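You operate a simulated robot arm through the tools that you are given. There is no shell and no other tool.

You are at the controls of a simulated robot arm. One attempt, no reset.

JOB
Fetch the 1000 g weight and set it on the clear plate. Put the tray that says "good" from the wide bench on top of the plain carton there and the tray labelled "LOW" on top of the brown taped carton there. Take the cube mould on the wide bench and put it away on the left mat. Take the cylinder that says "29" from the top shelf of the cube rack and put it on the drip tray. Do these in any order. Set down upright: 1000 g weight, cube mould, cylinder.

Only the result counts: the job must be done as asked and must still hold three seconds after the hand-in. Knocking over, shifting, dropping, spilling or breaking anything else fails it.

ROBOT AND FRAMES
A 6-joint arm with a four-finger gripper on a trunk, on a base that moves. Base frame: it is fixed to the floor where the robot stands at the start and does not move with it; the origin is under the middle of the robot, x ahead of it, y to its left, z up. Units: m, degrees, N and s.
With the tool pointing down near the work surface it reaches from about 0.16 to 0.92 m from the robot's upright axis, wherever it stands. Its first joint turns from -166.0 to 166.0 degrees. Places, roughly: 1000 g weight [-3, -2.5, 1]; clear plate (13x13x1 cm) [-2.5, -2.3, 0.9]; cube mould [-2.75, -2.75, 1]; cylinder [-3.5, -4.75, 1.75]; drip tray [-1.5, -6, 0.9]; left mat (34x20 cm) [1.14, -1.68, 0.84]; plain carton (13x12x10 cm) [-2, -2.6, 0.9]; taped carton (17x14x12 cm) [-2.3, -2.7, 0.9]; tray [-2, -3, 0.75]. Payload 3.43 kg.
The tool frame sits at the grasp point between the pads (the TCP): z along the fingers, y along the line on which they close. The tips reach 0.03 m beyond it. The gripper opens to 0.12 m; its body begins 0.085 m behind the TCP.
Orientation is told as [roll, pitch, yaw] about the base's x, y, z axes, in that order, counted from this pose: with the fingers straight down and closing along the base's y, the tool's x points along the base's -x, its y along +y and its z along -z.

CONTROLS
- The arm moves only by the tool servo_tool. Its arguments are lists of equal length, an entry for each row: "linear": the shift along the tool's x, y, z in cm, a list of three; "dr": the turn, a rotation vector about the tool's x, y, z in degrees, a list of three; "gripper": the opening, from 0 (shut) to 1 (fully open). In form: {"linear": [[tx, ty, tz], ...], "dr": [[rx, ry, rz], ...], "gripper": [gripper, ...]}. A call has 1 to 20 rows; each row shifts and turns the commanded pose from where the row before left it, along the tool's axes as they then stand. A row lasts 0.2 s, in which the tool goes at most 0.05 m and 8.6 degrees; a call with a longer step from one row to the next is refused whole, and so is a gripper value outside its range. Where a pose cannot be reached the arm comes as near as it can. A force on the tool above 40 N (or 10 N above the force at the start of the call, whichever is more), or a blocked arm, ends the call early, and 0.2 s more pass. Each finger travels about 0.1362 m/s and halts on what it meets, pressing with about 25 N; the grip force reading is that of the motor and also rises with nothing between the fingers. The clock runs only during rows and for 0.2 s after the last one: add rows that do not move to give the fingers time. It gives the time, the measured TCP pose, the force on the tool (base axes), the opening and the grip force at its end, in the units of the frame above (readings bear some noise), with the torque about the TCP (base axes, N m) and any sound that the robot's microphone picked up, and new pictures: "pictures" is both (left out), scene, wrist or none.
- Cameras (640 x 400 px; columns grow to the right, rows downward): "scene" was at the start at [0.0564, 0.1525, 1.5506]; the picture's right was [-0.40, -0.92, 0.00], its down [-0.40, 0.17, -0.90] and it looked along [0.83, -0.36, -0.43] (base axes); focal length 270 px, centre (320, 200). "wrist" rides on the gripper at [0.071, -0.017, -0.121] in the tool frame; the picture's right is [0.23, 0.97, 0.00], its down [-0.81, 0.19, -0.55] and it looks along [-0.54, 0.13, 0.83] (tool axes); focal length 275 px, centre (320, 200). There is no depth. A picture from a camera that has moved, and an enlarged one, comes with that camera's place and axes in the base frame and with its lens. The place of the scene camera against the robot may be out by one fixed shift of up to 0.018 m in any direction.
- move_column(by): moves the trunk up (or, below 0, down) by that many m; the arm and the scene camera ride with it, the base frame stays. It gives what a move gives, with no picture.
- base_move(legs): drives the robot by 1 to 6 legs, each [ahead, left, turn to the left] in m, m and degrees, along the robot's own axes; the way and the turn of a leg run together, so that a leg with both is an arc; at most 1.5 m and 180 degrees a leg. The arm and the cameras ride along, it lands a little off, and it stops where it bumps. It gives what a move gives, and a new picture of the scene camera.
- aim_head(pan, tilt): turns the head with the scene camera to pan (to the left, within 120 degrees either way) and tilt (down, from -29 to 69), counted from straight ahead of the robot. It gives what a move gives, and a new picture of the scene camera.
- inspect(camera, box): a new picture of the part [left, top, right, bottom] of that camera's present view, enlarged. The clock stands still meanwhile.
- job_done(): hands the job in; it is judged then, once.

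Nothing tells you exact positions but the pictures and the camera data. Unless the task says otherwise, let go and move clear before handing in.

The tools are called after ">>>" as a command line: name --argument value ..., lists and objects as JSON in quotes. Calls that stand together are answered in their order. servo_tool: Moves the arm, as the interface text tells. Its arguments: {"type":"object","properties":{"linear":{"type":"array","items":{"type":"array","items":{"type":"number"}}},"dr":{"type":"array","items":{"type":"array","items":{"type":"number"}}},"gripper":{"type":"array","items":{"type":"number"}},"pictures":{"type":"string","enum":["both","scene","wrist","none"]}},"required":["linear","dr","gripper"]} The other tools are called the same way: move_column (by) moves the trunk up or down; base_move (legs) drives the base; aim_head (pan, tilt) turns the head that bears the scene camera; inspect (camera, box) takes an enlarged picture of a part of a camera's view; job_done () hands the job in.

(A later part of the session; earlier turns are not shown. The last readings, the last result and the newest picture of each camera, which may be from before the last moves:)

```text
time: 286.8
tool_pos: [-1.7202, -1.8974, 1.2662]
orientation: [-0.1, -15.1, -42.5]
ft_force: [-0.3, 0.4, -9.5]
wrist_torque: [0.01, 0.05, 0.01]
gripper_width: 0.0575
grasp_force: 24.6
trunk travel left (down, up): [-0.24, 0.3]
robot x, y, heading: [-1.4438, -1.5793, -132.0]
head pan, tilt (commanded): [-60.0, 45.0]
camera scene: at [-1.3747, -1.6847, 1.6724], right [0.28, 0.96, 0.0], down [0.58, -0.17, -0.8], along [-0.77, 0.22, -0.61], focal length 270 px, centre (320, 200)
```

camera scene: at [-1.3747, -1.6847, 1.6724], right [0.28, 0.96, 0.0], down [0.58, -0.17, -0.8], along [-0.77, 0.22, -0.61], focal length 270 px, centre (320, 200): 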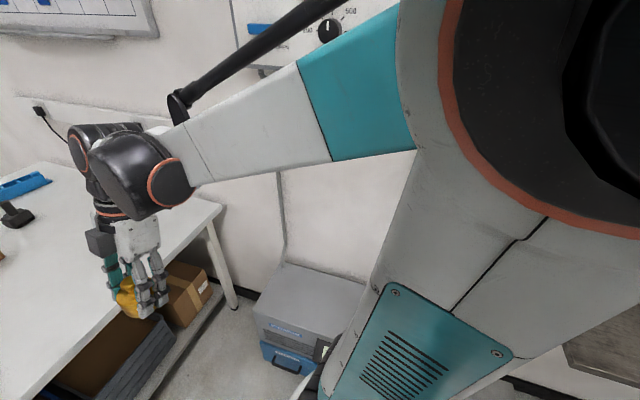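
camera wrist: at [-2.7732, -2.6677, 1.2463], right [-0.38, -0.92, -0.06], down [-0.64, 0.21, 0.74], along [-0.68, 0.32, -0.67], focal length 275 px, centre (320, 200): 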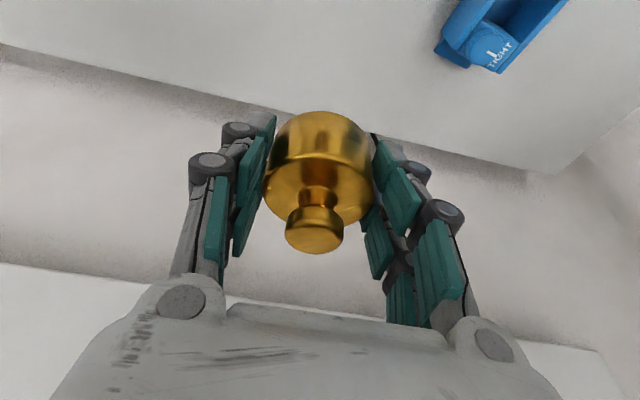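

I'm on the near side. A blue-grey machine stands by the wall at about 0.4 m to my right, so I'll stay at this lateral place and drive forward to the island's edge.

>>> base_move --legs '[[0, 0, 6], [0.53, 0, 0]]'

>>> inspect --camera "wrist" --box '[0, 0, 640, 400]'

```text
time: 290.4
tool_pos: [-1.9827, -2.3581, 1.2651]
orientation: [0.0, -14.9, -35.5]
ft_force: [0.3, -0.4, -9.9]
wrist_torque: [0.08, 0.06, 0.01]
gripper_width: 0.0574
grasp_force: 25.3
trunk travel left (down, up): [-0.24, 0.3]
robot x, y, heading: [-1.7478, -2.0087, -124.7]
head pan, tilt (commanded): [-60.0, 45.0]
camera scene: at [-1.6678, -2.1028, 1.672], right [0.16, 0.99, 0.0], down [0.6, -0.1, -0.79], along [-0.78, 0.13, -0.61], focal length 270 px, centre (320, 200)
```

scene: 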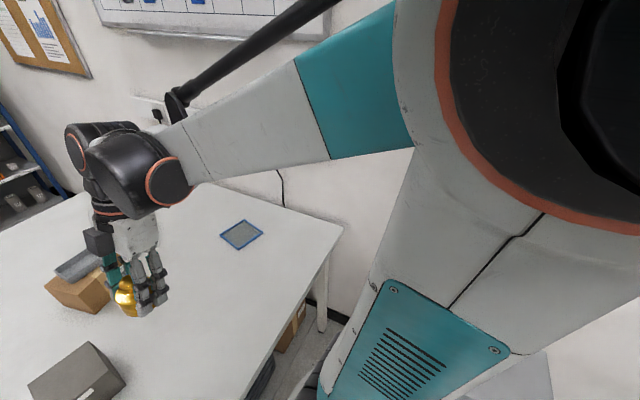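

```text
1.00 times, centred on (320, 200) of wrist (not enlarged: the box is as wide or as high as the picture)
camera zoom: at [-2.0741, -2.3137, 1.3623], right [0.38, 0.92, -0.06], down [0.63, -0.22, 0.74], along [0.67, -0.32, -0.67], focal length 275 px, centre (320, 200)
```

zoom: 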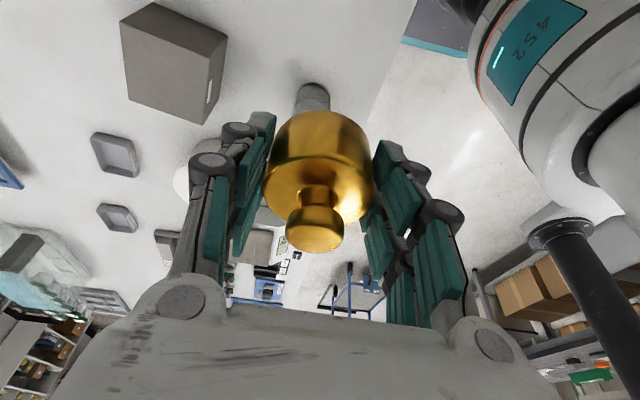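

The plate is at about (-2.515,-2.29), to my front-right at 0.82 m. I'll turn the wrist 90° about the vertical (keeping the weight upright) and carry the weight over to it.

>>> servo_tool --linear '[[0, 0, 0], [0, 0, 0], [0, 0, 0], [0, 0, 0], [0, 0, 0], [0, 0, 0], [0, 0, 0], [0, 0, 0], [0, 0, 0], [0, 0, 0], [0, 0, 0]]' --dr '[[2.12, 0, 7.91], [2.12, 0, 7.91], [2.12, 0, 7.91], [2.12, 0, 7.91], [2.12, 0, 7.91], [2.12, 0, 7.91], [2.12, 0, 7.91], [2.12, 0, 7.91], [2.12, 0, 7.91], [2.12, 0, 7.91], [2.12, 0, 7.91]]' --gripper '[0.3, 0.3, 0.3, 0.3, 0.3, 0.3, 0.3, 0.3, 0.3, 0.3, 0.3]' --pictures "wrist"

```text
time: 292.8
tool_pos: [-1.9827, -2.3576, 1.265]
orientation: [0.0, -15.0, -125.7]
ft_force: [0.1, 0.1, -10.3]
wrist_torque: [0.05, 0.01, 0.02]
gripper_width: 0.0578
grasp_force: 24.6
trunk travel left (down, up): [-0.24, 0.3]
robot x, y, heading: [-1.7477, -2.005, -124.7]
head pan, tilt (commanded): [-60.0, 45.0]
camera wrist: at [-1.9378, -2.2657, 1.3617], right [0.92, -0.39, -0.06], down [-0.22, -0.63, 0.74], along [-0.33, -0.67, -0.67], focal length 275 px, centre (320, 200)
```

wrist: 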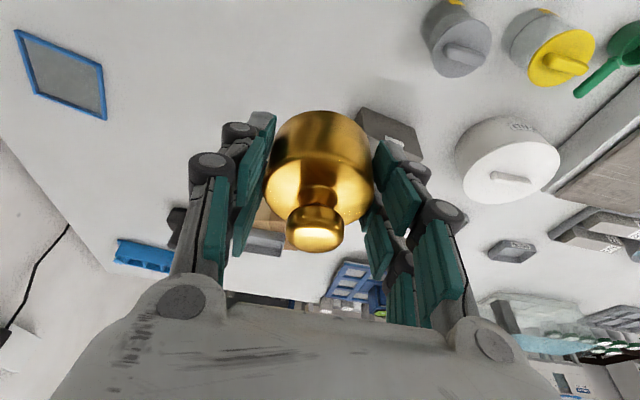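

The wrist camera confirms the plate's centre at (-2.517,-2.281). I'll carry the weight over it.

>>> servo_tool --linear '[[-2.02, -3.97, 0.54], [-2.02, -3.97, 0.54], [-2.02, -3.97, 0.54], [-2.02, -3.97, 0.54], [-2.02, -3.97, 0.54], [-2.02, -3.97, 0.54], [-2.02, -3.97, 0.54], [-2.02, -3.97, 0.54], [-2.02, -3.97, 0.54], [-2.02, -3.97, 0.54], [-2.02, -3.97, 0.54], [-2.02, -3.97, 0.54]]' --dr '[[0, 0, 0], [0, 0, 0], [0, 0, 0], [0, 0, 0], [0, 0, 0], [0, 0, 0], [0, 0, 0], [0, 0, 0], [0, 0, 0], [0, 0, 0], [0, 0, 0], [0, 0, 0]]' --gripper '[0.3, 0.3, 0.3, 0.3, 0.3, 0.3, 0.3, 0.3, 0.3, 0.3, 0.3, 0.3]' --pictures "both"

```text
time: 295.4
tool_pos: [-2.5154, -2.2828, 1.2667]
orientation: [0.0, -15.1, -125.5]
ft_force: [-1.9, 0.0, -9.4]
wrist_torque: [0.05, -0.08, -0.01]
gripper_width: 0.0579
grasp_force: 25.0
trunk travel left (down, up): [-0.24, 0.3]
robot x, y, heading: [-1.7504, -2.0082, -124.9]
head pan, tilt (commanded): [-60.0, 45.0]
camera scene: at [-1.6658, -2.1091, 1.6611], right [0.08, 1.0, 0.0], down [0.71, -0.06, -0.71], along [-0.7, 0.06, -0.71], focal length 270 px, centre (320, 200)
camera wrist: at [-2.4711, -2.1909, 1.364], right [0.92, -0.38, -0.06], down [-0.22, -0.63, 0.74], along [-0.32, -0.67, -0.67], focal length 275 px, centre (320, 200)
```

scene: 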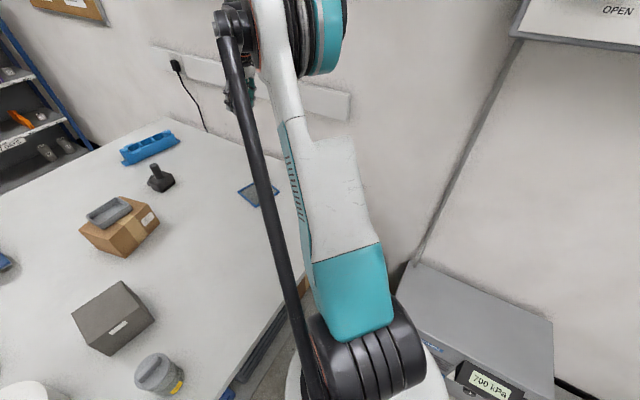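
wrist: 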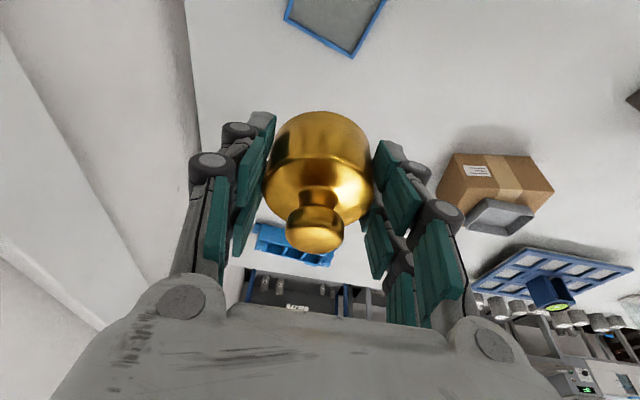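

The weight is above the plate. I'll lower it vertically to about 8 cm above and re-check alignment.

>>> servo_tool --linear '[[1.16, 0, 4.35], [1.16, 0, 4.35], [1.16, 0, 4.35], [1.16, 0, 4.35], [1.16, 0, 4.35]]' --dr '[[0, 0, 0], [0, 0, 0], [0, 0, 0], [0, 0, 0], [0, 0, 0]]' --gripper '[0.3, 0.3, 0.3, 0.3, 0.3]' --pictures "both"

>>> inspect --camera "wrist" --box '[200, 0, 440, 150]'

```text
time: 296.6
tool_pos: [-2.516, -2.2868, 1.0406]
orientation: [0.0, -15.1, -125.5]
ft_force: [-0.4, -0.1, -10.1]
wrist_torque: [0.07, -0.02, 0.0]
gripper_width: 0.0579
grasp_force: 24.7
trunk travel left (down, up): [-0.24, 0.3]
robot x, y, heading: [-1.7505, -2.0072, -124.7]
head pan, tilt (commanded): [-60.0, 45.0]
camera scene: at [-1.6646, -2.1094, 1.6611], right [0.08, 1.0, 0.0], down [0.71, -0.06, -0.71], along [-0.7, 0.06, -0.71], focal length 270 px, centre (320, 200)
camera wrist: at [-2.4714, -2.1953, 1.1382], right [0.92, -0.38, -0.06], down [-0.22, -0.63, 0.74], along [-0.32, -0.67, -0.67], focal length 275 px, centre (320, 200)
```

scene: 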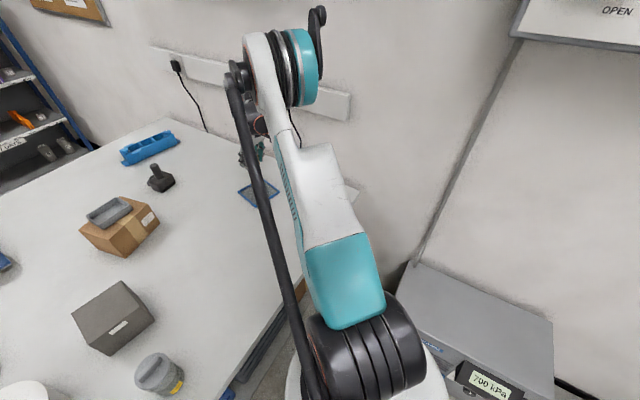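
wrist: 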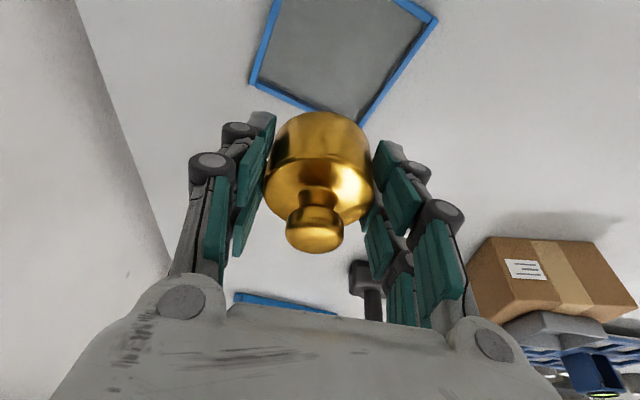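

```text
2.67 times, centred on (320, 75) of wrist
camera zoom: at [-2.4714, -2.1953, 1.1382], right [0.92, -0.38, -0.06], down [-0.22, -0.63, 0.74], along [-0.32, -0.67, -0.67], focal length 734 px, centre (320, 533)
```

zoom: 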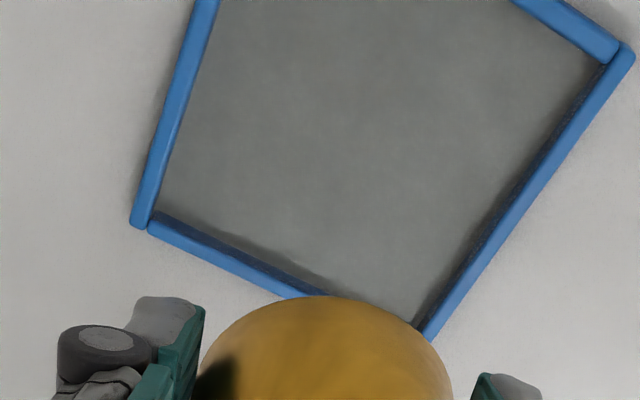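

The plate's centre computes to (-2.514,-2.290), within a centimetre of the weight. I'll continue down, slowly near the end.

>>> servo_tool --linear '[[0.9, 0, 3.4], [0.9, 0, 3.4], [0.52, 0, 1.93], [0.26, 0, 0.97]]' --dr '[[0, 0, 0], [0, 0, 0], [0, 0, 0], [0, 0, 0]]' --gripper '[0.3, 0.3, 0.3, 0.3]' --pictures "wrist"

```text
time: 297.6
tool_pos: [-2.5161, -2.2844, 0.9409]
orientation: [-0.1, -14.9, -125.5]
ft_force: [-0.3, 0.5, -9.9]
wrist_torque: [0.08, -0.04, -0.02]
gripper_width: 0.058
grasp_force: 25.8
trunk travel left (down, up): [-0.24, 0.3]
robot x, y, heading: [-1.7509, -2.009, -125.0]
head pan, tilt (commanded): [-60.0, 45.0]
camera wrist: at [-2.472, -2.1922, 1.0374], right [0.92, -0.38, -0.06], down [-0.22, -0.63, 0.74], along [-0.32, -0.67, -0.67], focal length 275 px, centre (320, 200)
```

wrist: 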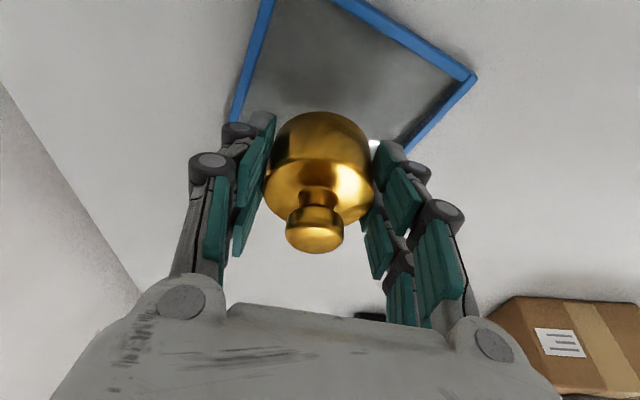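

>>> servo_tool --linear '[[0.26, 0, 0.97], [0.18, 0, 0.68], [0.13, 0, 0.48], [0.1, 0, 0.38], [0, 0, 0]]' --dr '[[0, 0, 0], [0, 0, 0], [0, 0, 0], [0, 0, 0], [0, 0, 0]]' --gripper '[0.3, 0.3, 0.3, 0.3, 0.3]' --pictures "wrist"

```text
time: 298.8
tool_pos: [-2.5168, -2.286, 0.9144]
orientation: [0.0, -15.0, -125.4]
ft_force: [-0.1, -0.8, -8.7]
wrist_torque: [0.03, -0.04, 0.01]
gripper_width: 0.0578
grasp_force: 25.7
trunk travel left (down, up): [-0.24, 0.3]
robot x, y, heading: [-1.7505, -2.005, -124.8]
head pan, tilt (commanded): [-60.0, 45.0]
camera wrist: at [-2.4732, -2.1948, 1.0116], right [0.92, -0.38, -0.06], down [-0.22, -0.63, 0.74], along [-0.32, -0.67, -0.67], focal length 275 px, centre (320, 200)
```

wrist: 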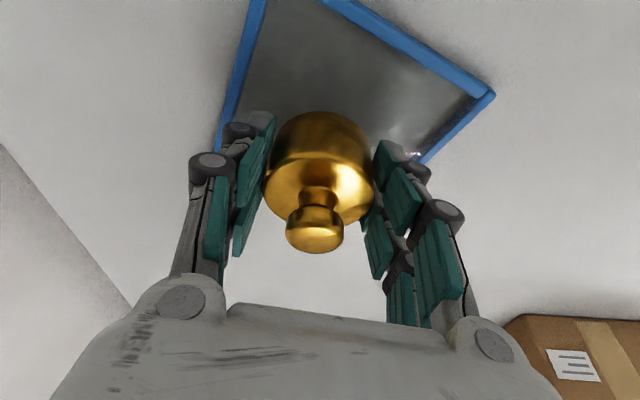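

>>> servo_tool --linear '[[0.08, 0.4, 0.29], [0.08, 0, 0.29], [0.05, 0, 0.19], [0, 0, 0]]' --dr '[[0, 0, 0], [0, 0, 0], [0, 0, 0], [0, 0, 0]]' --gripper '[0.3, 0.3, 0.3, 0.3]' --pictures "none"

>>> servo_tool --linear '[[0.05, 0, 0.19], [0.05, 0, 0.19], [0, 0, 0]]' --dr '[[0, 0, 0], [0, 0, 0], [0, 0, 0]]' --gripper '[0.3, 0.3, 0.3]' --pictures "none"

```text
time: 299.8
tool_pos: [-2.5129, -2.2871, 0.9073]
orientation: [0.0, -15.1, -125.5]
ft_force: [-0.2, 0.4, -10.4]
wrist_torque: [0.05, -0.04, 0.01]
gripper_width: 0.0578
grasp_force: 25.2
trunk travel left (down, up): [-0.24, 0.3]
robot x, y, heading: [-1.7514, -2.0093, -124.7]
head pan, tilt (commanded): [-60.0, 45.0]
```

```text
time: 300.6
tool_pos: [-2.5133, -2.2859, 0.9042]
orientation: [-0.1, -15.1, -125.5]
ft_force: [-7.6, 0.3, 17.9]
wrist_torque: [-0.1, 0.33, -0.17]
gripper_width: 0.058
grasp_force: 25.1
trunk travel left (down, up): [-0.24, 0.3]
robot x, y, heading: [-1.7495, -2.0038, -124.6]
head pan, tilt (commanded): [-60.0, 45.0]
```

Contact. I'll relax by a millimetre, open slightly, rise clear, then open fully.

>>> servo_tool --linear '[[-0.03, 0, -0.1], [0, 0, 0], [0, 0, 0], [0, 0, 0], [-0.26, 0, -0.97], [-0.52, 0, -1.93], [-0.78, 0, -2.9], [-0.78, 0, -2.9], [-1, 0, -3.8], [-1, 0, -3.8]]' --dr '[[0, 0, 0], [0, 0, 0], [0, 0, 0], [0, 0, 0], [0, 0, 0], [0, 0, 0], [0, 0, 0], [0, 0, 0], [0, 0, 0], [0, 0, 0]]' --gripper '[0.5, 0.62, 0.64, 0.64, 0.64, 0.64, 0.64, 0.8, 1, 1]' --pictures "both"

>>> inspect --camera "wrist" --box '[200, 0, 440, 150]'

```text
time: 302.8
tool_pos: [-2.51, -2.2888, 1.0741]
orientation: [-0.2, -15.2, -125.6]
ft_force: [-0.3, 0.1, 0.5]
wrist_torque: [-0.03, 0.03, -0.02]
gripper_width: 0.1199
grasp_force: 0.0
trunk travel left (down, up): [-0.24, 0.3]
robot x, y, heading: [-1.7454, -2.0086, -124.9]
head pan, tilt (commanded): [-60.0, 45.0]
camera scene: at [-1.6623, -2.1085, 1.6611], right [0.08, 1.0, 0.0], down [0.7, -0.06, -0.71], along [-0.7, 0.06, -0.71], focal length 270 px, centre (320, 200)
camera wrist: at [-2.4657, -2.1969, 1.1701], right [0.92, -0.38, -0.06], down [-0.21, -0.63, 0.74], along [-0.32, -0.67, -0.67], focal length 275 px, centre (320, 200)
```

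scene: 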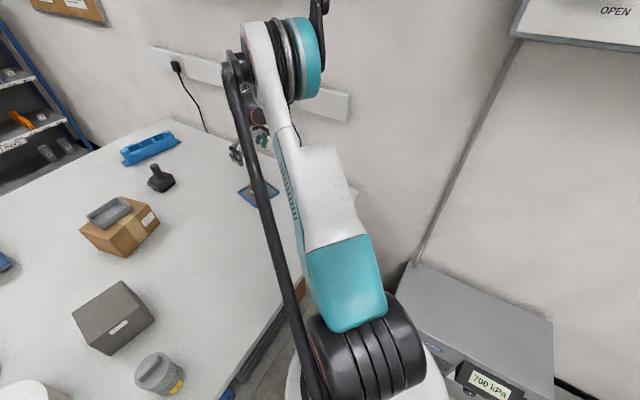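
wrist: 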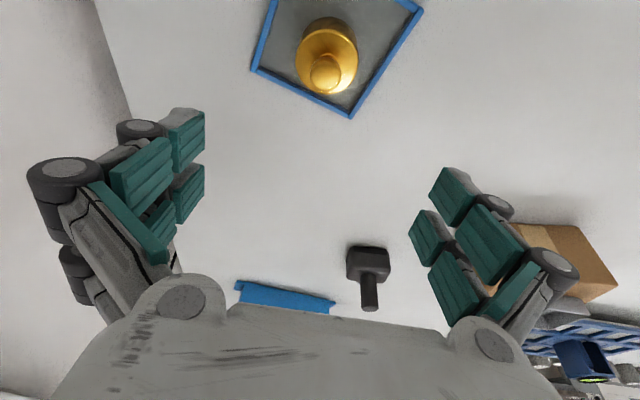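

```text
2.67 times, centred on (320, 75) of wrist
camera zoom: at [-2.4657, -2.1969, 1.1701], right [0.92, -0.38, -0.06], down [-0.21, -0.63, 0.74], along [-0.32, -0.67, -0.67], focal length 734 px, centre (320, 533)
```

zoom: 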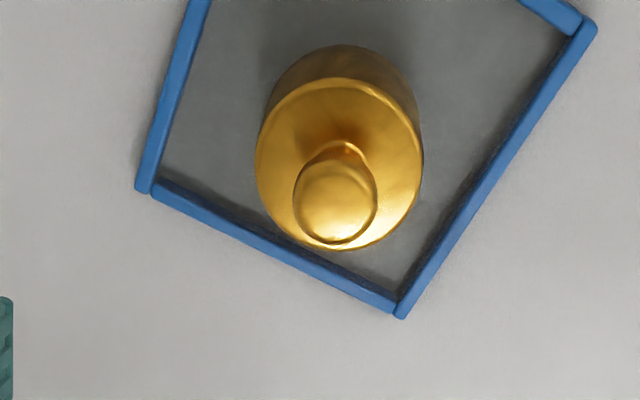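

The 1000 g weight stands upright on the plate. Next is the GOOD tray; I'll raise and untilt the tool, and swing it back in front of me.

>>> servo_tool --linear '[[-1.04, 0, -3.86], [-1.04, 0, -3.86], [-1.04, 0, -3.86], [-1.04, 0, -3.86], [0, 0, 0], [0, 0, 0], [2, 4, 0], [2, 4, 0], [2, 4, 0], [2, 4, 0], [2, 4, 0], [2, 4, 0], [2, 4, 0], [2, 4, 0], [2, 4, 0], [2, 4, 0], [2, 4, 0], [2, 4, 0]]' --dr '[[0, 0, 0], [0, 0, 0], [0, 0, 0], [0, 0, 0], [0, 7.5, 0], [0, 7.5, 0], [0, 0, 0], [0, 0, 0], [0, 0, 0], [0, 0, 0], [0, 0, 0], [0, 0, 0], [0, 0, 0], [0, 0, 0], [0, 0, 0], [0, 0, 0], [0, 0, 0], [0, 0, 0]]' --gripper '[1, 1, 1, 1, 1, 1, 1, 1, 1, 1, 1, 1, 1, 1, 1, 1, 1, 1]' --pictures "both"

```text
time: 306.6
tool_pos: [-1.9815, -2.3746, 1.2317]
orientation: [-0.2, -0.1, -125.5]
ft_force: [0.8, -0.1, -1.1]
wrist_torque: [-0.05, 0.03, 0.0]
gripper_width: 0.12
grasp_force: 0.0
trunk travel left (down, up): [-0.24, 0.3]
robot x, y, heading: [-1.7495, -2.0026, -125.0]
head pan, tilt (commanded): [-60.0, 45.0]
camera scene: at [-1.6627, -2.1054, 1.6629], right [0.12, 0.99, 0.0], down [0.69, -0.08, -0.72], along [-0.72, 0.09, -0.69], focal length 270 px, centre (320, 200)
camera wrist: at [-1.954, -2.3053, 1.3522], right [0.93, -0.38, 0.0], down [-0.31, -0.77, 0.55], along [-0.21, -0.51, -0.83], focal length 275 px, centre (320, 200)
```

scene: 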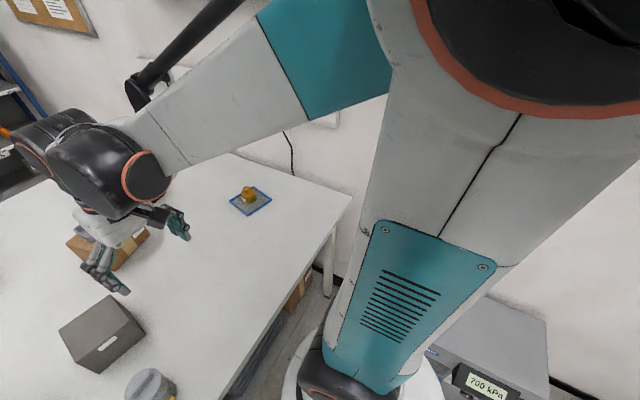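
wrist: 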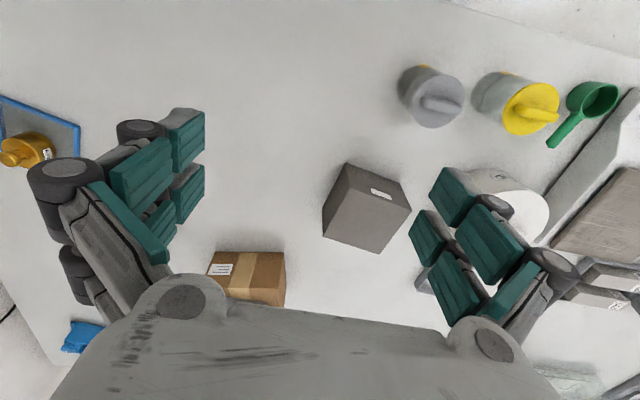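

I see the plain carton (365,205) in the wrist view, turned at an angle. I'll zoom for its exact outline.

>>> inspect --camera "wrist" --box '[296, 140, 456, 300]'

>>> inspect --camera "scene" --box '[0, 220, 200, 400]'

```text
2.50 times, centred on (376, 220) of wrist
camera zoom: at [-1.954, -2.3053, 1.3522], right [0.93, -0.38, 0.0], down [-0.31, -0.77, 0.55], along [-0.21, -0.51, -0.83], focal length 688 px, centre (180, 150)
```

zoom: 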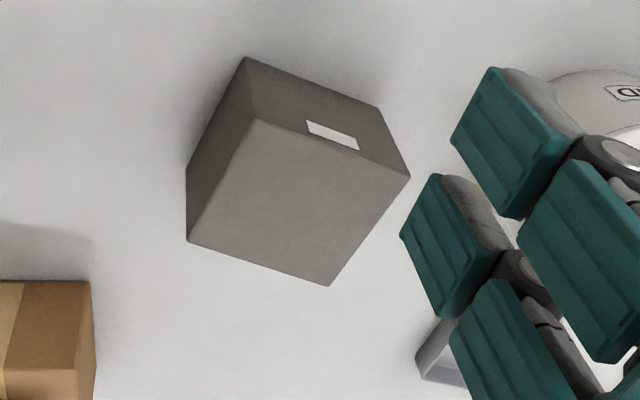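

```text
2.22 times, centred on (100, 310) of scene
camera zoom: at [-1.6627, -2.1054, 1.6629], right [0.12, 0.99, 0.0], down [0.69, -0.08, -0.72], along [-0.72, 0.09, -0.69], focal length 599 px, centre (809, -44)
```

zoom: 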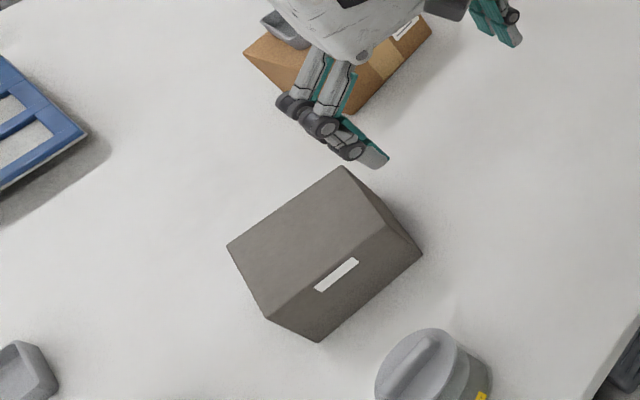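

Plain carton top centre ≈ (-1.995,-2.634). The GOOD tray is at about (-1.70,-3.19), so I'll strafe left to stand opposite it.

>>> base_move --legs '[[0, 0.66, 0]]'

>>> inspect --camera "wrist" --box '[0, 0, 640, 400]'

```text
time: 310.2
tool_pos: [-1.4459, -2.742, 1.232]
orientation: [-0.1, -0.1, -125.0]
ft_force: [0.2, 0.2, 0.0]
wrist_torque: [0.04, 0.03, -0.03]
gripper_width: 0.1198
grasp_force: 0.0
trunk travel left (down, up): [-0.24, 0.3]
robot x, y, heading: [-1.2165, -2.3734, -124.4]
head pan, tilt (commanded): [-60.0, 45.0]
camera scene: at [-1.13, -2.4721, 1.663], right [0.11, 0.99, 0.0], down [0.69, -0.07, -0.72], along [-0.72, 0.08, -0.69], focal length 270 px, centre (320, 200)
```

scene: 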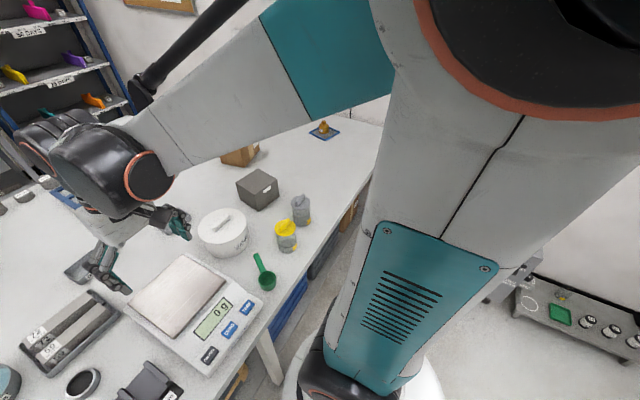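

```text
1.00 times, centred on (320, 200) of wrist (not enlarged: the box is as wide or as high as the picture)
camera zoom: at [-1.4194, -2.6744, 1.3521], right [0.93, -0.37, 0.0], down [-0.31, -0.77, 0.55], along [-0.21, -0.51, -0.83], focal length 275 px, centre (320, 200)
```

zoom: 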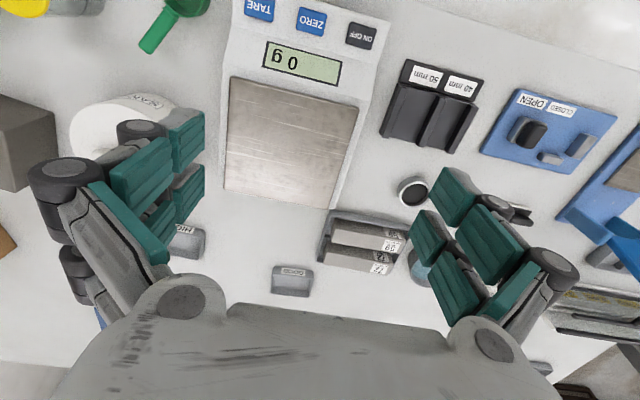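

The GOOD tray is at about (-1.694,-3.174), 0.93 m ahead, so I'll creep 7 cm forward and turn the wrist to close across its short side.

>>> base_move --legs '[[0.07, 0, 0]]'

>>> servo_tool --linear '[[0, 0, 0], [0, 0, 0], [0, 0, 0], [0, 0, 0], [0, 0, 0], [0, 0, 0], [0, 0, 0], [0, 0, 0], [0, 0, 0], [0, 0, 0], [0, 0, 0]]' --dr '[[0, 0, -8.2], [0, 0, -8.2], [0, 0, -8.2], [0, 0, -8.2], [0, 0, -8.2], [0, 0, -8.2], [0, 0, -8.2], [0, 0, -8.2], [0, 0, -8.2], [0, 0, -8.2], [0, 0, -8.2]]' --gripper '[1, 1, 1, 1, 1, 1, 1, 1, 1, 1, 1]' --pictures "wrist"

```text
time: 311.2
tool_pos: [-1.4862, -2.797, 1.2326]
orientation: [-0.1, 0.0, -125.1]
ft_force: [-0.2, -0.3, 0.8]
wrist_torque: [0.05, -0.04, 0.01]
gripper_width: 0.1202
grasp_force: 0.0
trunk travel left (down, up): [-0.24, 0.3]
robot x, y, heading: [-1.2523, -2.4267, -124.5]
head pan, tilt (commanded): [-60.0, 45.0]
camera scene: at [-1.1691, -2.5288, 1.6631], right [0.1, 0.99, 0.0], down [0.69, -0.07, -0.72], along [-0.72, 0.08, -0.69], focal length 270 px, centre (320, 200)
```

scene: 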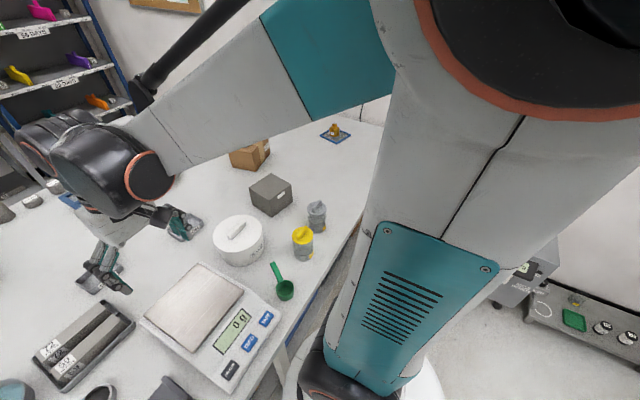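

```text
time: 313.6
tool_pos: [-1.4852, -2.7979, 1.2329]
orientation: [0.0, 0.1, -34.7]
ft_force: [-0.2, 0.4, -0.1]
wrist_torque: [0.01, -0.02, 0.01]
gripper_width: 0.12
grasp_force: 0.0
trunk travel left (down, up): [-0.24, 0.3]
robot x, y, heading: [-1.2553, -2.4293, -124.2]
head pan, tilt (commanded): [-60.0, 45.0]
camera wrist: at [-1.5534, -2.7704, 1.3525], right [0.36, 0.93, 0.0], down [0.78, -0.3, 0.55], along [0.51, -0.2, -0.83], focal length 275 px, centre (320, 200)
```

wrist: 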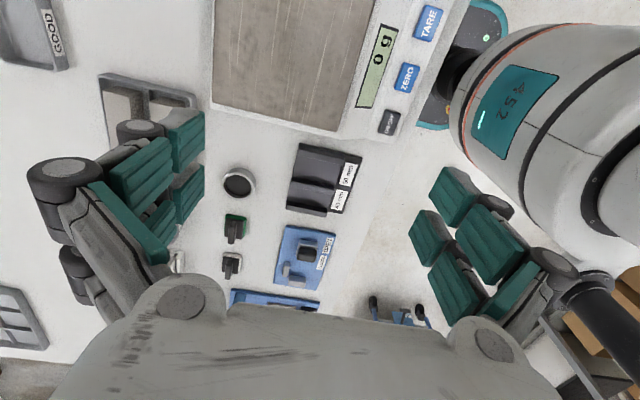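

Moving the tool out over the GOOD tray, lowering slightly on the way.

>>> servo_tool --linear '[[-0.43, -4.28, 0.8], [-0.43, -4.28, 0.8], [-0.43, -4.28, 0.8], [-0.43, -4.28, 0.8], [-0.43, -4.28, 0.8], [-0.43, -4.28, 0.8], [-0.43, -4.28, 0.8], [-0.43, -4.28, 0.8], [-0.43, -4.28, 0.8], [-0.43, -4.28, 0.8]]' --dr '[[0, 0, 0], [0, 0, 0], [0, 0, 0], [0, 0, 0], [0, 0, 0], [0, 0, 0], [0, 0, 0], [0, 0, 0], [0, 0, 0], [0, 0, 0]]' --gripper '[1, 1, 1, 1, 1, 1, 1, 1, 1, 1]' --pictures "both"

```text
time: 315.8
tool_pos: [-1.6931, -3.1731, 1.1528]
orientation: [-0.1, 0.1, -34.9]
ft_force: [0.1, -0.4, -0.2]
wrist_torque: [0.02, -0.03, 0.03]
gripper_width: 0.1197
grasp_force: 0.0
trunk travel left (down, up): [-0.24, 0.3]
robot x, y, heading: [-1.2574, -2.429, -124.1]
head pan, tilt (commanded): [-60.0, 45.0]
camera scene: at [-1.1681, -2.5312, 1.661], right [0.08, 1.0, 0.0], down [0.71, -0.05, -0.71], along [-0.7, 0.05, -0.71], focal length 270 px, centre (320, 200)
camera wrist: at [-1.7614, -3.1476, 1.2727], right [0.37, 0.93, 0.0], down [0.78, -0.31, 0.55], along [0.51, -0.2, -0.83], focal length 275 px, centre (320, 200)
```

scene: 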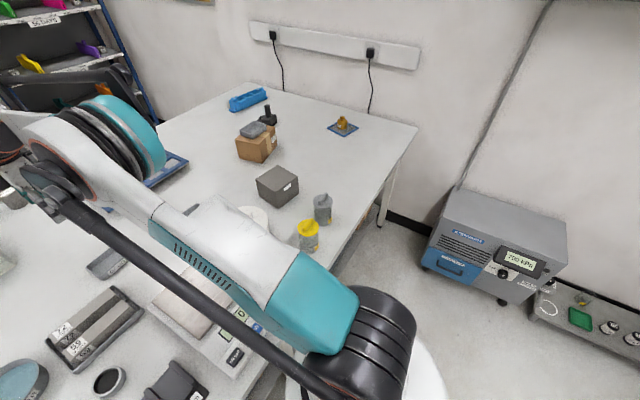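
wrist: 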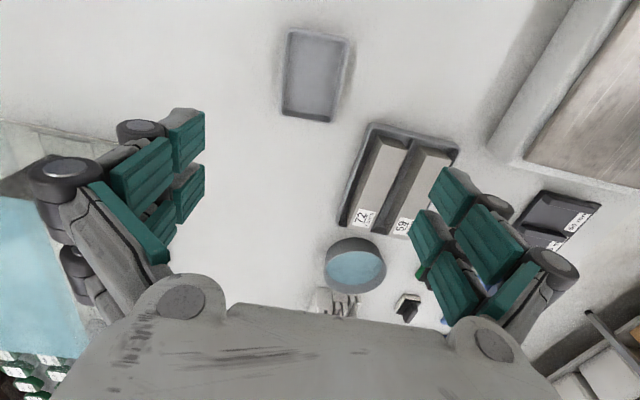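

The GOOD tray is right below, turned about 5°. I'll match that, shift 1 cm, and descend to just above it.

>>> servo_tool --linear '[[0, -1, 2], [0, 0, 4], [0, 0, 4], [0, 0, 4], [0, 0, 4]]' --dr '[[0, 0, -4.8], [0, 0, 0], [0, 0, 0], [0, 0, 0], [0, 0, 0]]' --gripper '[1, 1, 1, 1, 1]' --pictures "both"

```text
time: 317.0
tool_pos: [-1.7006, -3.1802, 0.9721]
orientation: [0.0, 0.1, -30.0]
ft_force: [0.7, 0.0, -0.3]
wrist_torque: [0.02, -0.02, 0.01]
gripper_width: 0.1199
grasp_force: 0.0
trunk travel left (down, up): [-0.24, 0.3]
robot x, y, heading: [-1.2515, -2.4266, -124.2]
head pan, tilt (commanded): [-60.0, 45.0]
camera scene: at [-1.1677, -2.5304, 1.661], right [0.08, 1.0, 0.0], down [0.71, -0.05, -0.71], along [-0.7, 0.05, -0.71], focal length 270 px, centre (320, 200)
camera wrist: at [-1.7722, -3.1591, 1.0919], right [0.29, 0.96, 0.0], down [0.8, -0.24, 0.55], along [0.53, -0.16, -0.83], focal length 275 px, centre (320, 200)
```

scene: 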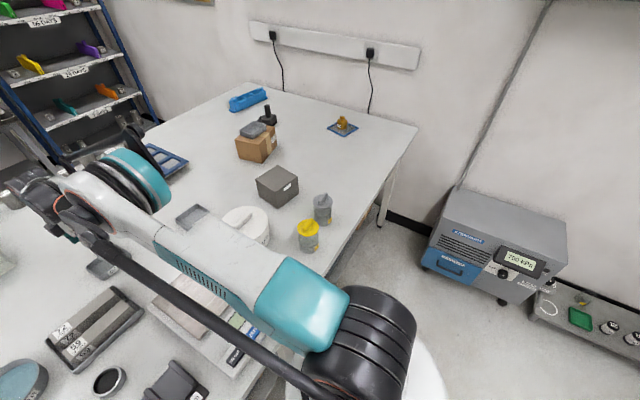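
wrist: 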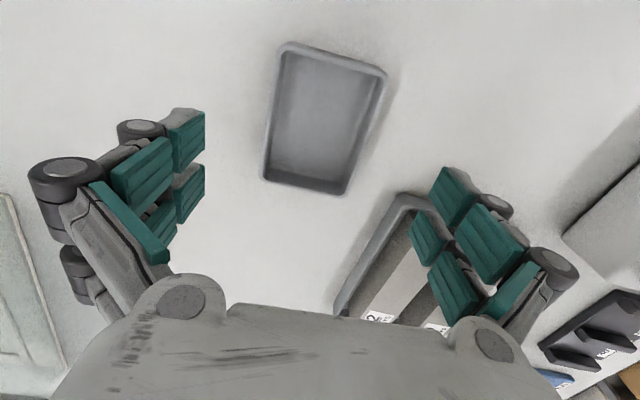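

Aligned and clear of the beam tray. I'll descend around the tray and close.

>>> servo_tool --linear '[[-0.4, 0, 3], [0, 0, 2.5], [0, 0, 1], [0, 0, 0.5], [0, 0, 0.5], [0, 0, 0], [0, 0, 0], [0, 0, 0], [0, 0, 0], [0, 0, 0]]' --dr '[[0, 0, 0], [0, 0, 0], [0, 0, 0], [0, 0, 0], [0, 0, 0], [0, 0, 0], [0, 0, 0], [0, 0, 0], [0, 0, 0], [0, 0, 0]]' --gripper '[1, 1, 1, 1, 1, 0.8, 0.6, 0.45, 0.45, 0.45]' --pictures "wrist"

```text
time: 319.2
tool_pos: [-1.6987, -3.1829, 0.895]
orientation: [-0.1, 0.1, -29.9]
ft_force: [-0.3, 0.2, 3.4]
wrist_torque: [0.18, 0.19, 0.04]
gripper_width: 0.0795
grasp_force: 24.9
trunk travel left (down, up): [-0.24, 0.3]
robot x, y, heading: [-1.2531, -2.4276, -124.5]
head pan, tilt (commanded): [-60.0, 45.0]
camera wrist: at [-1.7682, -3.1618, 1.0163], right [0.29, 0.96, 0.0], down [0.8, -0.24, 0.55], along [0.53, -0.16, -0.83], focal length 275 px, centre (320, 200)
```

wrist: 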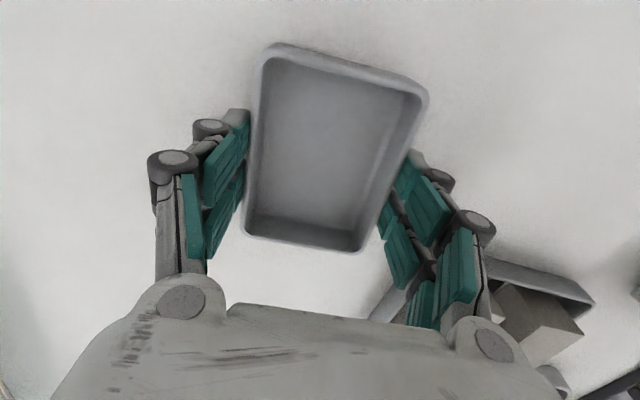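

Gripped. I'll lift well clear and carry it toward the plain carton, turning it to match the carton.

>>> servo_tool --linear '[[0, 0, -1], [0, 0, -3], [0, 0, -4], [0, 0, -4], [0, 0, -4], [0, 0, -4], [0, 0, -4], [0, 0, -3], [3.54, 2.19, 0], [3.54, 2.19, 0], [3.54, 2.19, 0], [3.54, 2.19, 0], [3.54, 2.19, 0], [3.54, 2.19, 0], [3.54, 2.19, 0], [3.54, 2.19, 0]]' --dr '[[0, 0, 0], [0, 0, 0], [0, 0, 0], [0, 0, 0], [0, 0, 0], [0, 0, 0], [0, 0, 0], [0, 0, 0], [0, 0, 0], [0, 0, 0], [0, 0, 0], [0, 0, 0], [0, 0, 0], [0, 0, 0], [0, 0, 0], [0, 0, 0]]' --gripper '[0.4, 0.4, 0.4, 0.4, 0.4, 0.4, 0.4, 0.4, 0.4, 0.4, 0.4, 0.4, 0.4, 0.4, 0.4, 0.4]' --pictures "both"

```text
time: 322.6
tool_pos: [-1.8543, -2.89, 1.1673]
orientation: [-0.1, -0.1, -30.0]
ft_force: [0.4, 0.3, -0.9]
wrist_torque: [-0.04, 0.01, 0.0]
gripper_width: 0.0795
grasp_force: 24.5
trunk travel left (down, up): [-0.24, 0.3]
robot x, y, heading: [-1.2546, -2.43, -124.3]
head pan, tilt (commanded): [-60.0, 45.0]
camera scene: at [-1.168, -2.5293, 1.6611], right [0.08, 1.0, 0.0], down [0.71, -0.05, -0.71], along [-0.7, 0.05, -0.71], focal length 270 px, centre (320, 200)
camera wrist: at [-1.9242, -2.8691, 1.2871], right [0.29, 0.96, 0.0], down [0.8, -0.24, 0.55], along [0.53, -0.16, -0.83], focal length 275 px, centre (320, 200)
```

scene: 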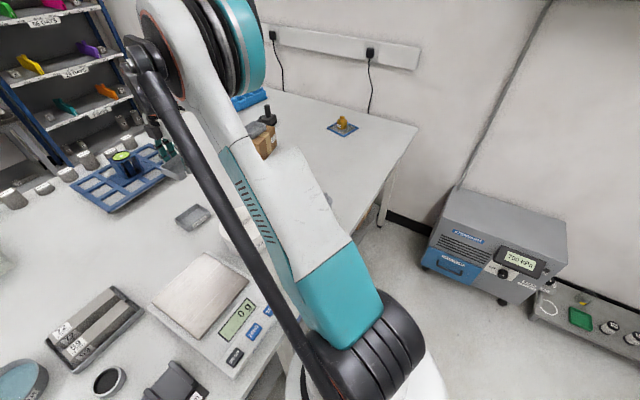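
wrist: 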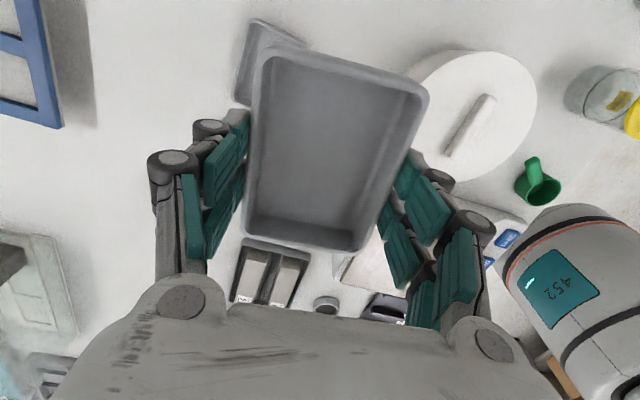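

>>> servo_tool --linear '[[3.57, 2.16, 0], [3.57, 2.16, 0], [3.57, 2.16, 0], [3.57, 2.16, 0], [3.57, 2.16, 0], [3.57, 2.16, 0], [3.57, 2.16, 0], [0, 0, 0], [0, 0, 0]]' --dr '[[0, 0, 0], [0, 0, 0], [0, 0, 0], [0, 0, 0], [0, 0, 0], [0, 0, 0], [0, 0, 0], [0, 0, 7.75], [0, 0, 7.75]]' --gripper '[0.4, 0.4, 0.4, 0.4, 0.4, 0.4, 0.4, 0.4, 0.4]' --pictures "both"

```text
time: 324.6
tool_pos: [-1.9956, -2.6335, 1.1694]
orientation: [-0.1, 0.0, -45.8]
ft_force: [-0.4, -0.4, -0.5]
wrist_torque: [-0.01, -0.02, -0.01]
gripper_width: 0.0794
grasp_force: 24.9
trunk travel left (down, up): [-0.24, 0.3]
robot x, y, heading: [-1.2524, -2.4282, -124.1]
head pan, tilt (commanded): [-60.0, 45.0]
camera scene: at [-1.1676, -2.53, 1.6611], right [0.08, 1.0, 0.0], down [0.71, -0.05, -0.71], along [-0.7, 0.05, -0.71], focal length 270 px, centre (320, 200)
camera wrist: at [-2.0576, -2.5943, 1.2882], right [0.54, 0.84, 0.0], down [0.7, -0.45, 0.55], along [0.47, -0.3, -0.83], focal length 275 px, centre (320, 200)
```

scene: 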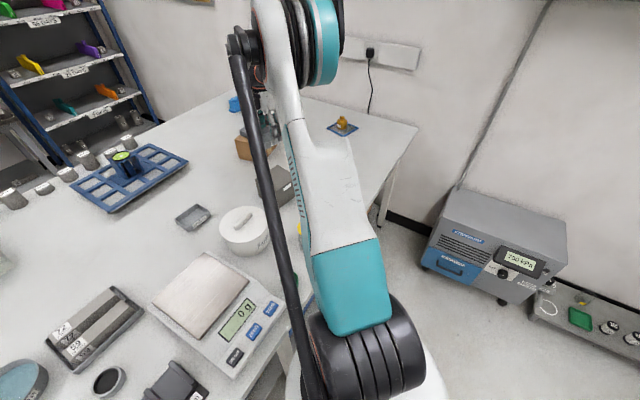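
wrist: 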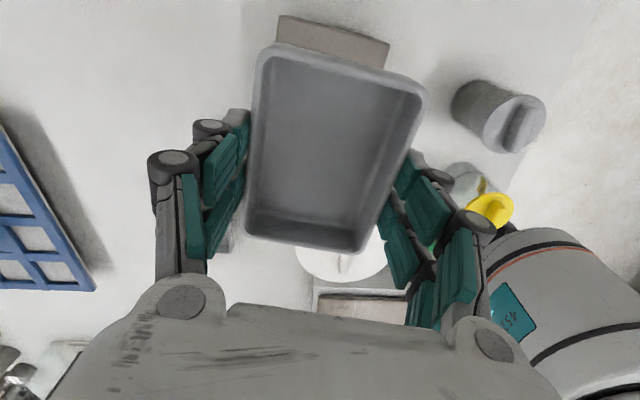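

The carton's edge shows the tray is centred over it. I'll lower, then feel for contact in small steps.

>>> servo_tool --linear '[[0, 0.3, 4], [0, 0, 4], [0, 0, 4], [0, 0, 1.5], [0, 0, 0.5], [0, 0, 0]]' --dr '[[0, 0, 0], [0, 0, 0], [0, 0, 0], [0, 0, 0], [0, 0, 0], [0, 0, 0]]' --gripper '[0.4, 0.4, 0.4, 0.4, 0.4, 0.4]' --pictures "both"

```text
time: 326.0
tool_pos: [-1.9924, -2.6328, 1.0264]
orientation: [-0.1, 0.1, -45.5]
ft_force: [-0.6, 0.3, -0.3]
wrist_torque: [-0.02, -0.04, -0.01]
gripper_width: 0.0794
grasp_force: 25.0
trunk travel left (down, up): [-0.24, 0.3]
robot x, y, heading: [-1.2563, -2.4274, -124.3]
head pan, tilt (commanded): [-60.0, 45.0]
camera scene: at [-1.1678, -2.5299, 1.6611], right [0.08, 1.0, 0.0], down [0.71, -0.05, -0.71], along [-0.7, 0.05, -0.71], focal length 270 px, centre (320, 200)
camera wrist: at [-2.0546, -2.5929, 1.1465], right [0.53, 0.85, 0.0], down [0.71, -0.44, 0.55], along [0.47, -0.29, -0.83], focal length 275 px, centre (320, 200)
```

scene: 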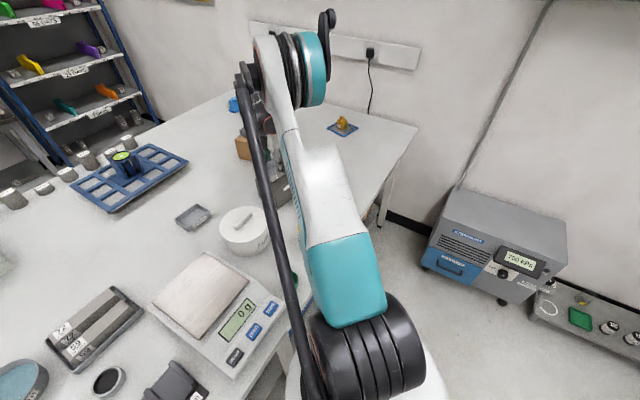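
wrist: 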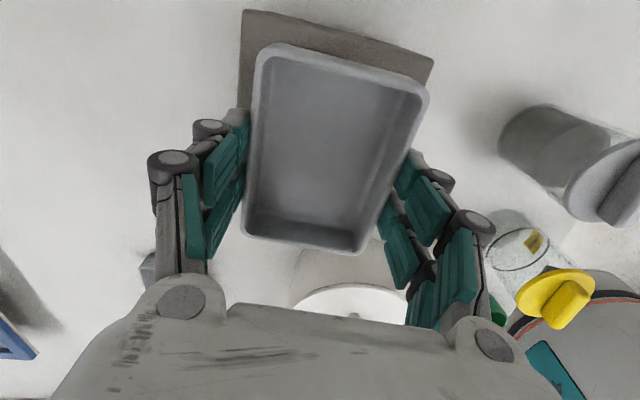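

>>> servo_tool --linear '[[0, 0, 0.5], [0, 0, 0.5], [0, 0, 0.4], [0, 0, 0.4], [0, 0, 0]]' --dr '[[0, 0, 0], [0, 0, 0], [0, 0, 0], [0, 0, 0], [0, 0, 0]]' --gripper '[0.4, 0.4, 0.4, 0.4, 0.4]' --pictures "none"

>>> servo_tool --linear '[[0, 0, 0.3], [0, 0, 0.3], [0, 0, 0]]' --dr '[[0, 0, 0], [0, 0, 0], [0, 0, 0]]' --gripper '[0.4, 0.4, 0.4]' --pictures "none"

```text
time: 327.2
tool_pos: [-1.994, -2.6319, 1.0082]
orientation: [0.0, -0.1, -45.5]
ft_force: [0.2, -0.8, -0.8]
wrist_torque: [0.0, 0.02, 0.02]
gripper_width: 0.0797
grasp_force: 25.0
trunk travel left (down, up): [-0.24, 0.3]
robot x, y, heading: [-1.2543, -2.4271, -124.7]
head pan, tilt (commanded): [-60.0, 45.0]
```

```text
time: 328.0
tool_pos: [-1.9929, -2.6317, 1.0048]
orientation: [-0.1, 0.0, -45.5]
ft_force: [0.3, -0.2, -1.3]
wrist_torque: [0.05, -0.01, 0.02]
gripper_width: 0.0797
grasp_force: 26.0
trunk travel left (down, up): [-0.24, 0.3]
robot x, y, heading: [-1.2563, -2.4275, -124.4]
head pan, tilt (commanded): [-60.0, 45.0]
```

>>> servo_tool --linear '[[0, 0, 0.3], [0, 0, 0.3], [0, 0, 0]]' --dr '[[0, 0, 0], [0, 0, 0], [0, 0, 0]]' --gripper '[0.4, 0.4, 0.4]' --pictures "none"

>>> servo_tool --linear '[[0, 0, 0.3], [0, 0, 0.2], [0, 0, 0]]' --dr '[[0, 0, 0], [0, 0, 0], [0, 0, 0]]' --gripper '[0.4, 0.4, 0.4]' --pictures "none"

```text
time: 328.8
tool_pos: [-1.9927, -2.6307, 0.9961]
orientation: [-0.1, 0.1, -45.5]
ft_force: [-0.3, -0.4, -1.0]
wrist_torque: [0.02, 0.0, 0.02]
gripper_width: 0.0798
grasp_force: 25.2
trunk travel left (down, up): [-0.24, 0.3]
robot x, y, heading: [-1.2555, -2.429, -124.5]
head pan, tilt (commanded): [-60.0, 45.0]
```

```text
time: 329.6
tool_pos: [-1.9923, -2.6306, 0.9933]
orientation: [-0.1, 0.0, -45.5]
ft_force: [-6.4, -0.3, 18.6]
wrist_torque: [-0.07, 0.22, 0.0]
gripper_width: 0.0799
grasp_force: 25.7
trunk travel left (down, up): [-0.24, 0.3]
robot x, y, heading: [-1.2558, -2.4289, -124.3]
head pan, tilt (commanded): [-60.0, 45.0]
```

Contact at z≈0.993 as expected for a 10 cm carton. I'll release and rise.

>>> servo_tool --linear '[[0, 0, -0.15], [0, 0, 0], [0, 0, 0], [0, 0, 0], [0, 0, -1.5], [0, 0, -3], [0, 0, -4], [0, 0, -4], [0, 0, -4], [0, 0, -4]]' --dr '[[0, 0, 0], [0, 0, 0], [0, 0, 0], [0, 0, 0], [0, 0, 0], [0, 0, 0], [0, 0, 0], [0, 0, 0], [0, 0, 0], [0, 0, 0]]' --gripper '[0.5, 0.8, 1, 1, 1, 1, 1, 1, 1, 1]' --pictures "both"

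```text
time: 331.8
tool_pos: [-1.9914, -2.6343, 1.2018]
orientation: [-0.1, 0.0, -45.5]
ft_force: [0.9, -0.5, 0.0]
wrist_torque: [0.02, 0.05, 0.0]
gripper_width: 0.12
grasp_force: 0.0
trunk travel left (down, up): [-0.24, 0.3]
robot x, y, heading: [-1.2503, -2.4319, -124.3]
head pan, tilt (commanded): [-60.0, 45.0]
camera scene: at [-1.167, -2.5296, 1.6611], right [0.08, 1.0, 0.0], down [0.7, -0.05, -0.71], along [-0.71, 0.05, -0.71], focal length 270 px, centre (320, 200)
camera wrist: at [-2.053, -2.595, 1.3224], right [0.53, 0.85, 0.0], down [0.71, -0.44, 0.55], along [0.47, -0.3, -0.83], focal length 275 px, centre (320, 200)
```

scene: 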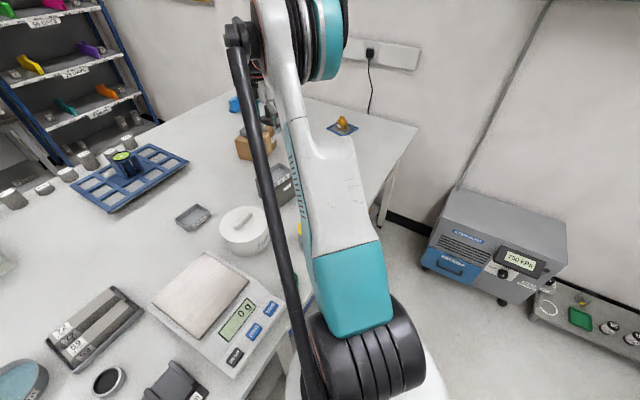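
wrist: 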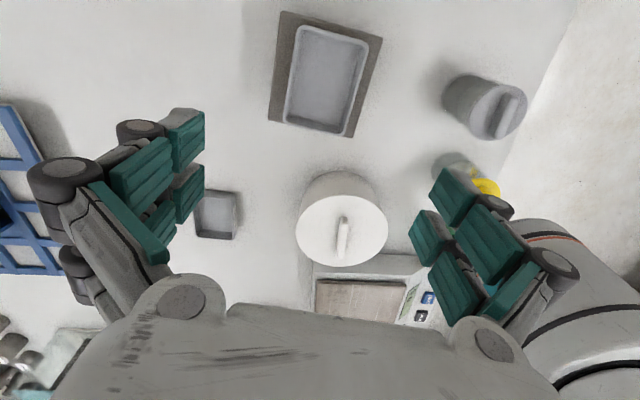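

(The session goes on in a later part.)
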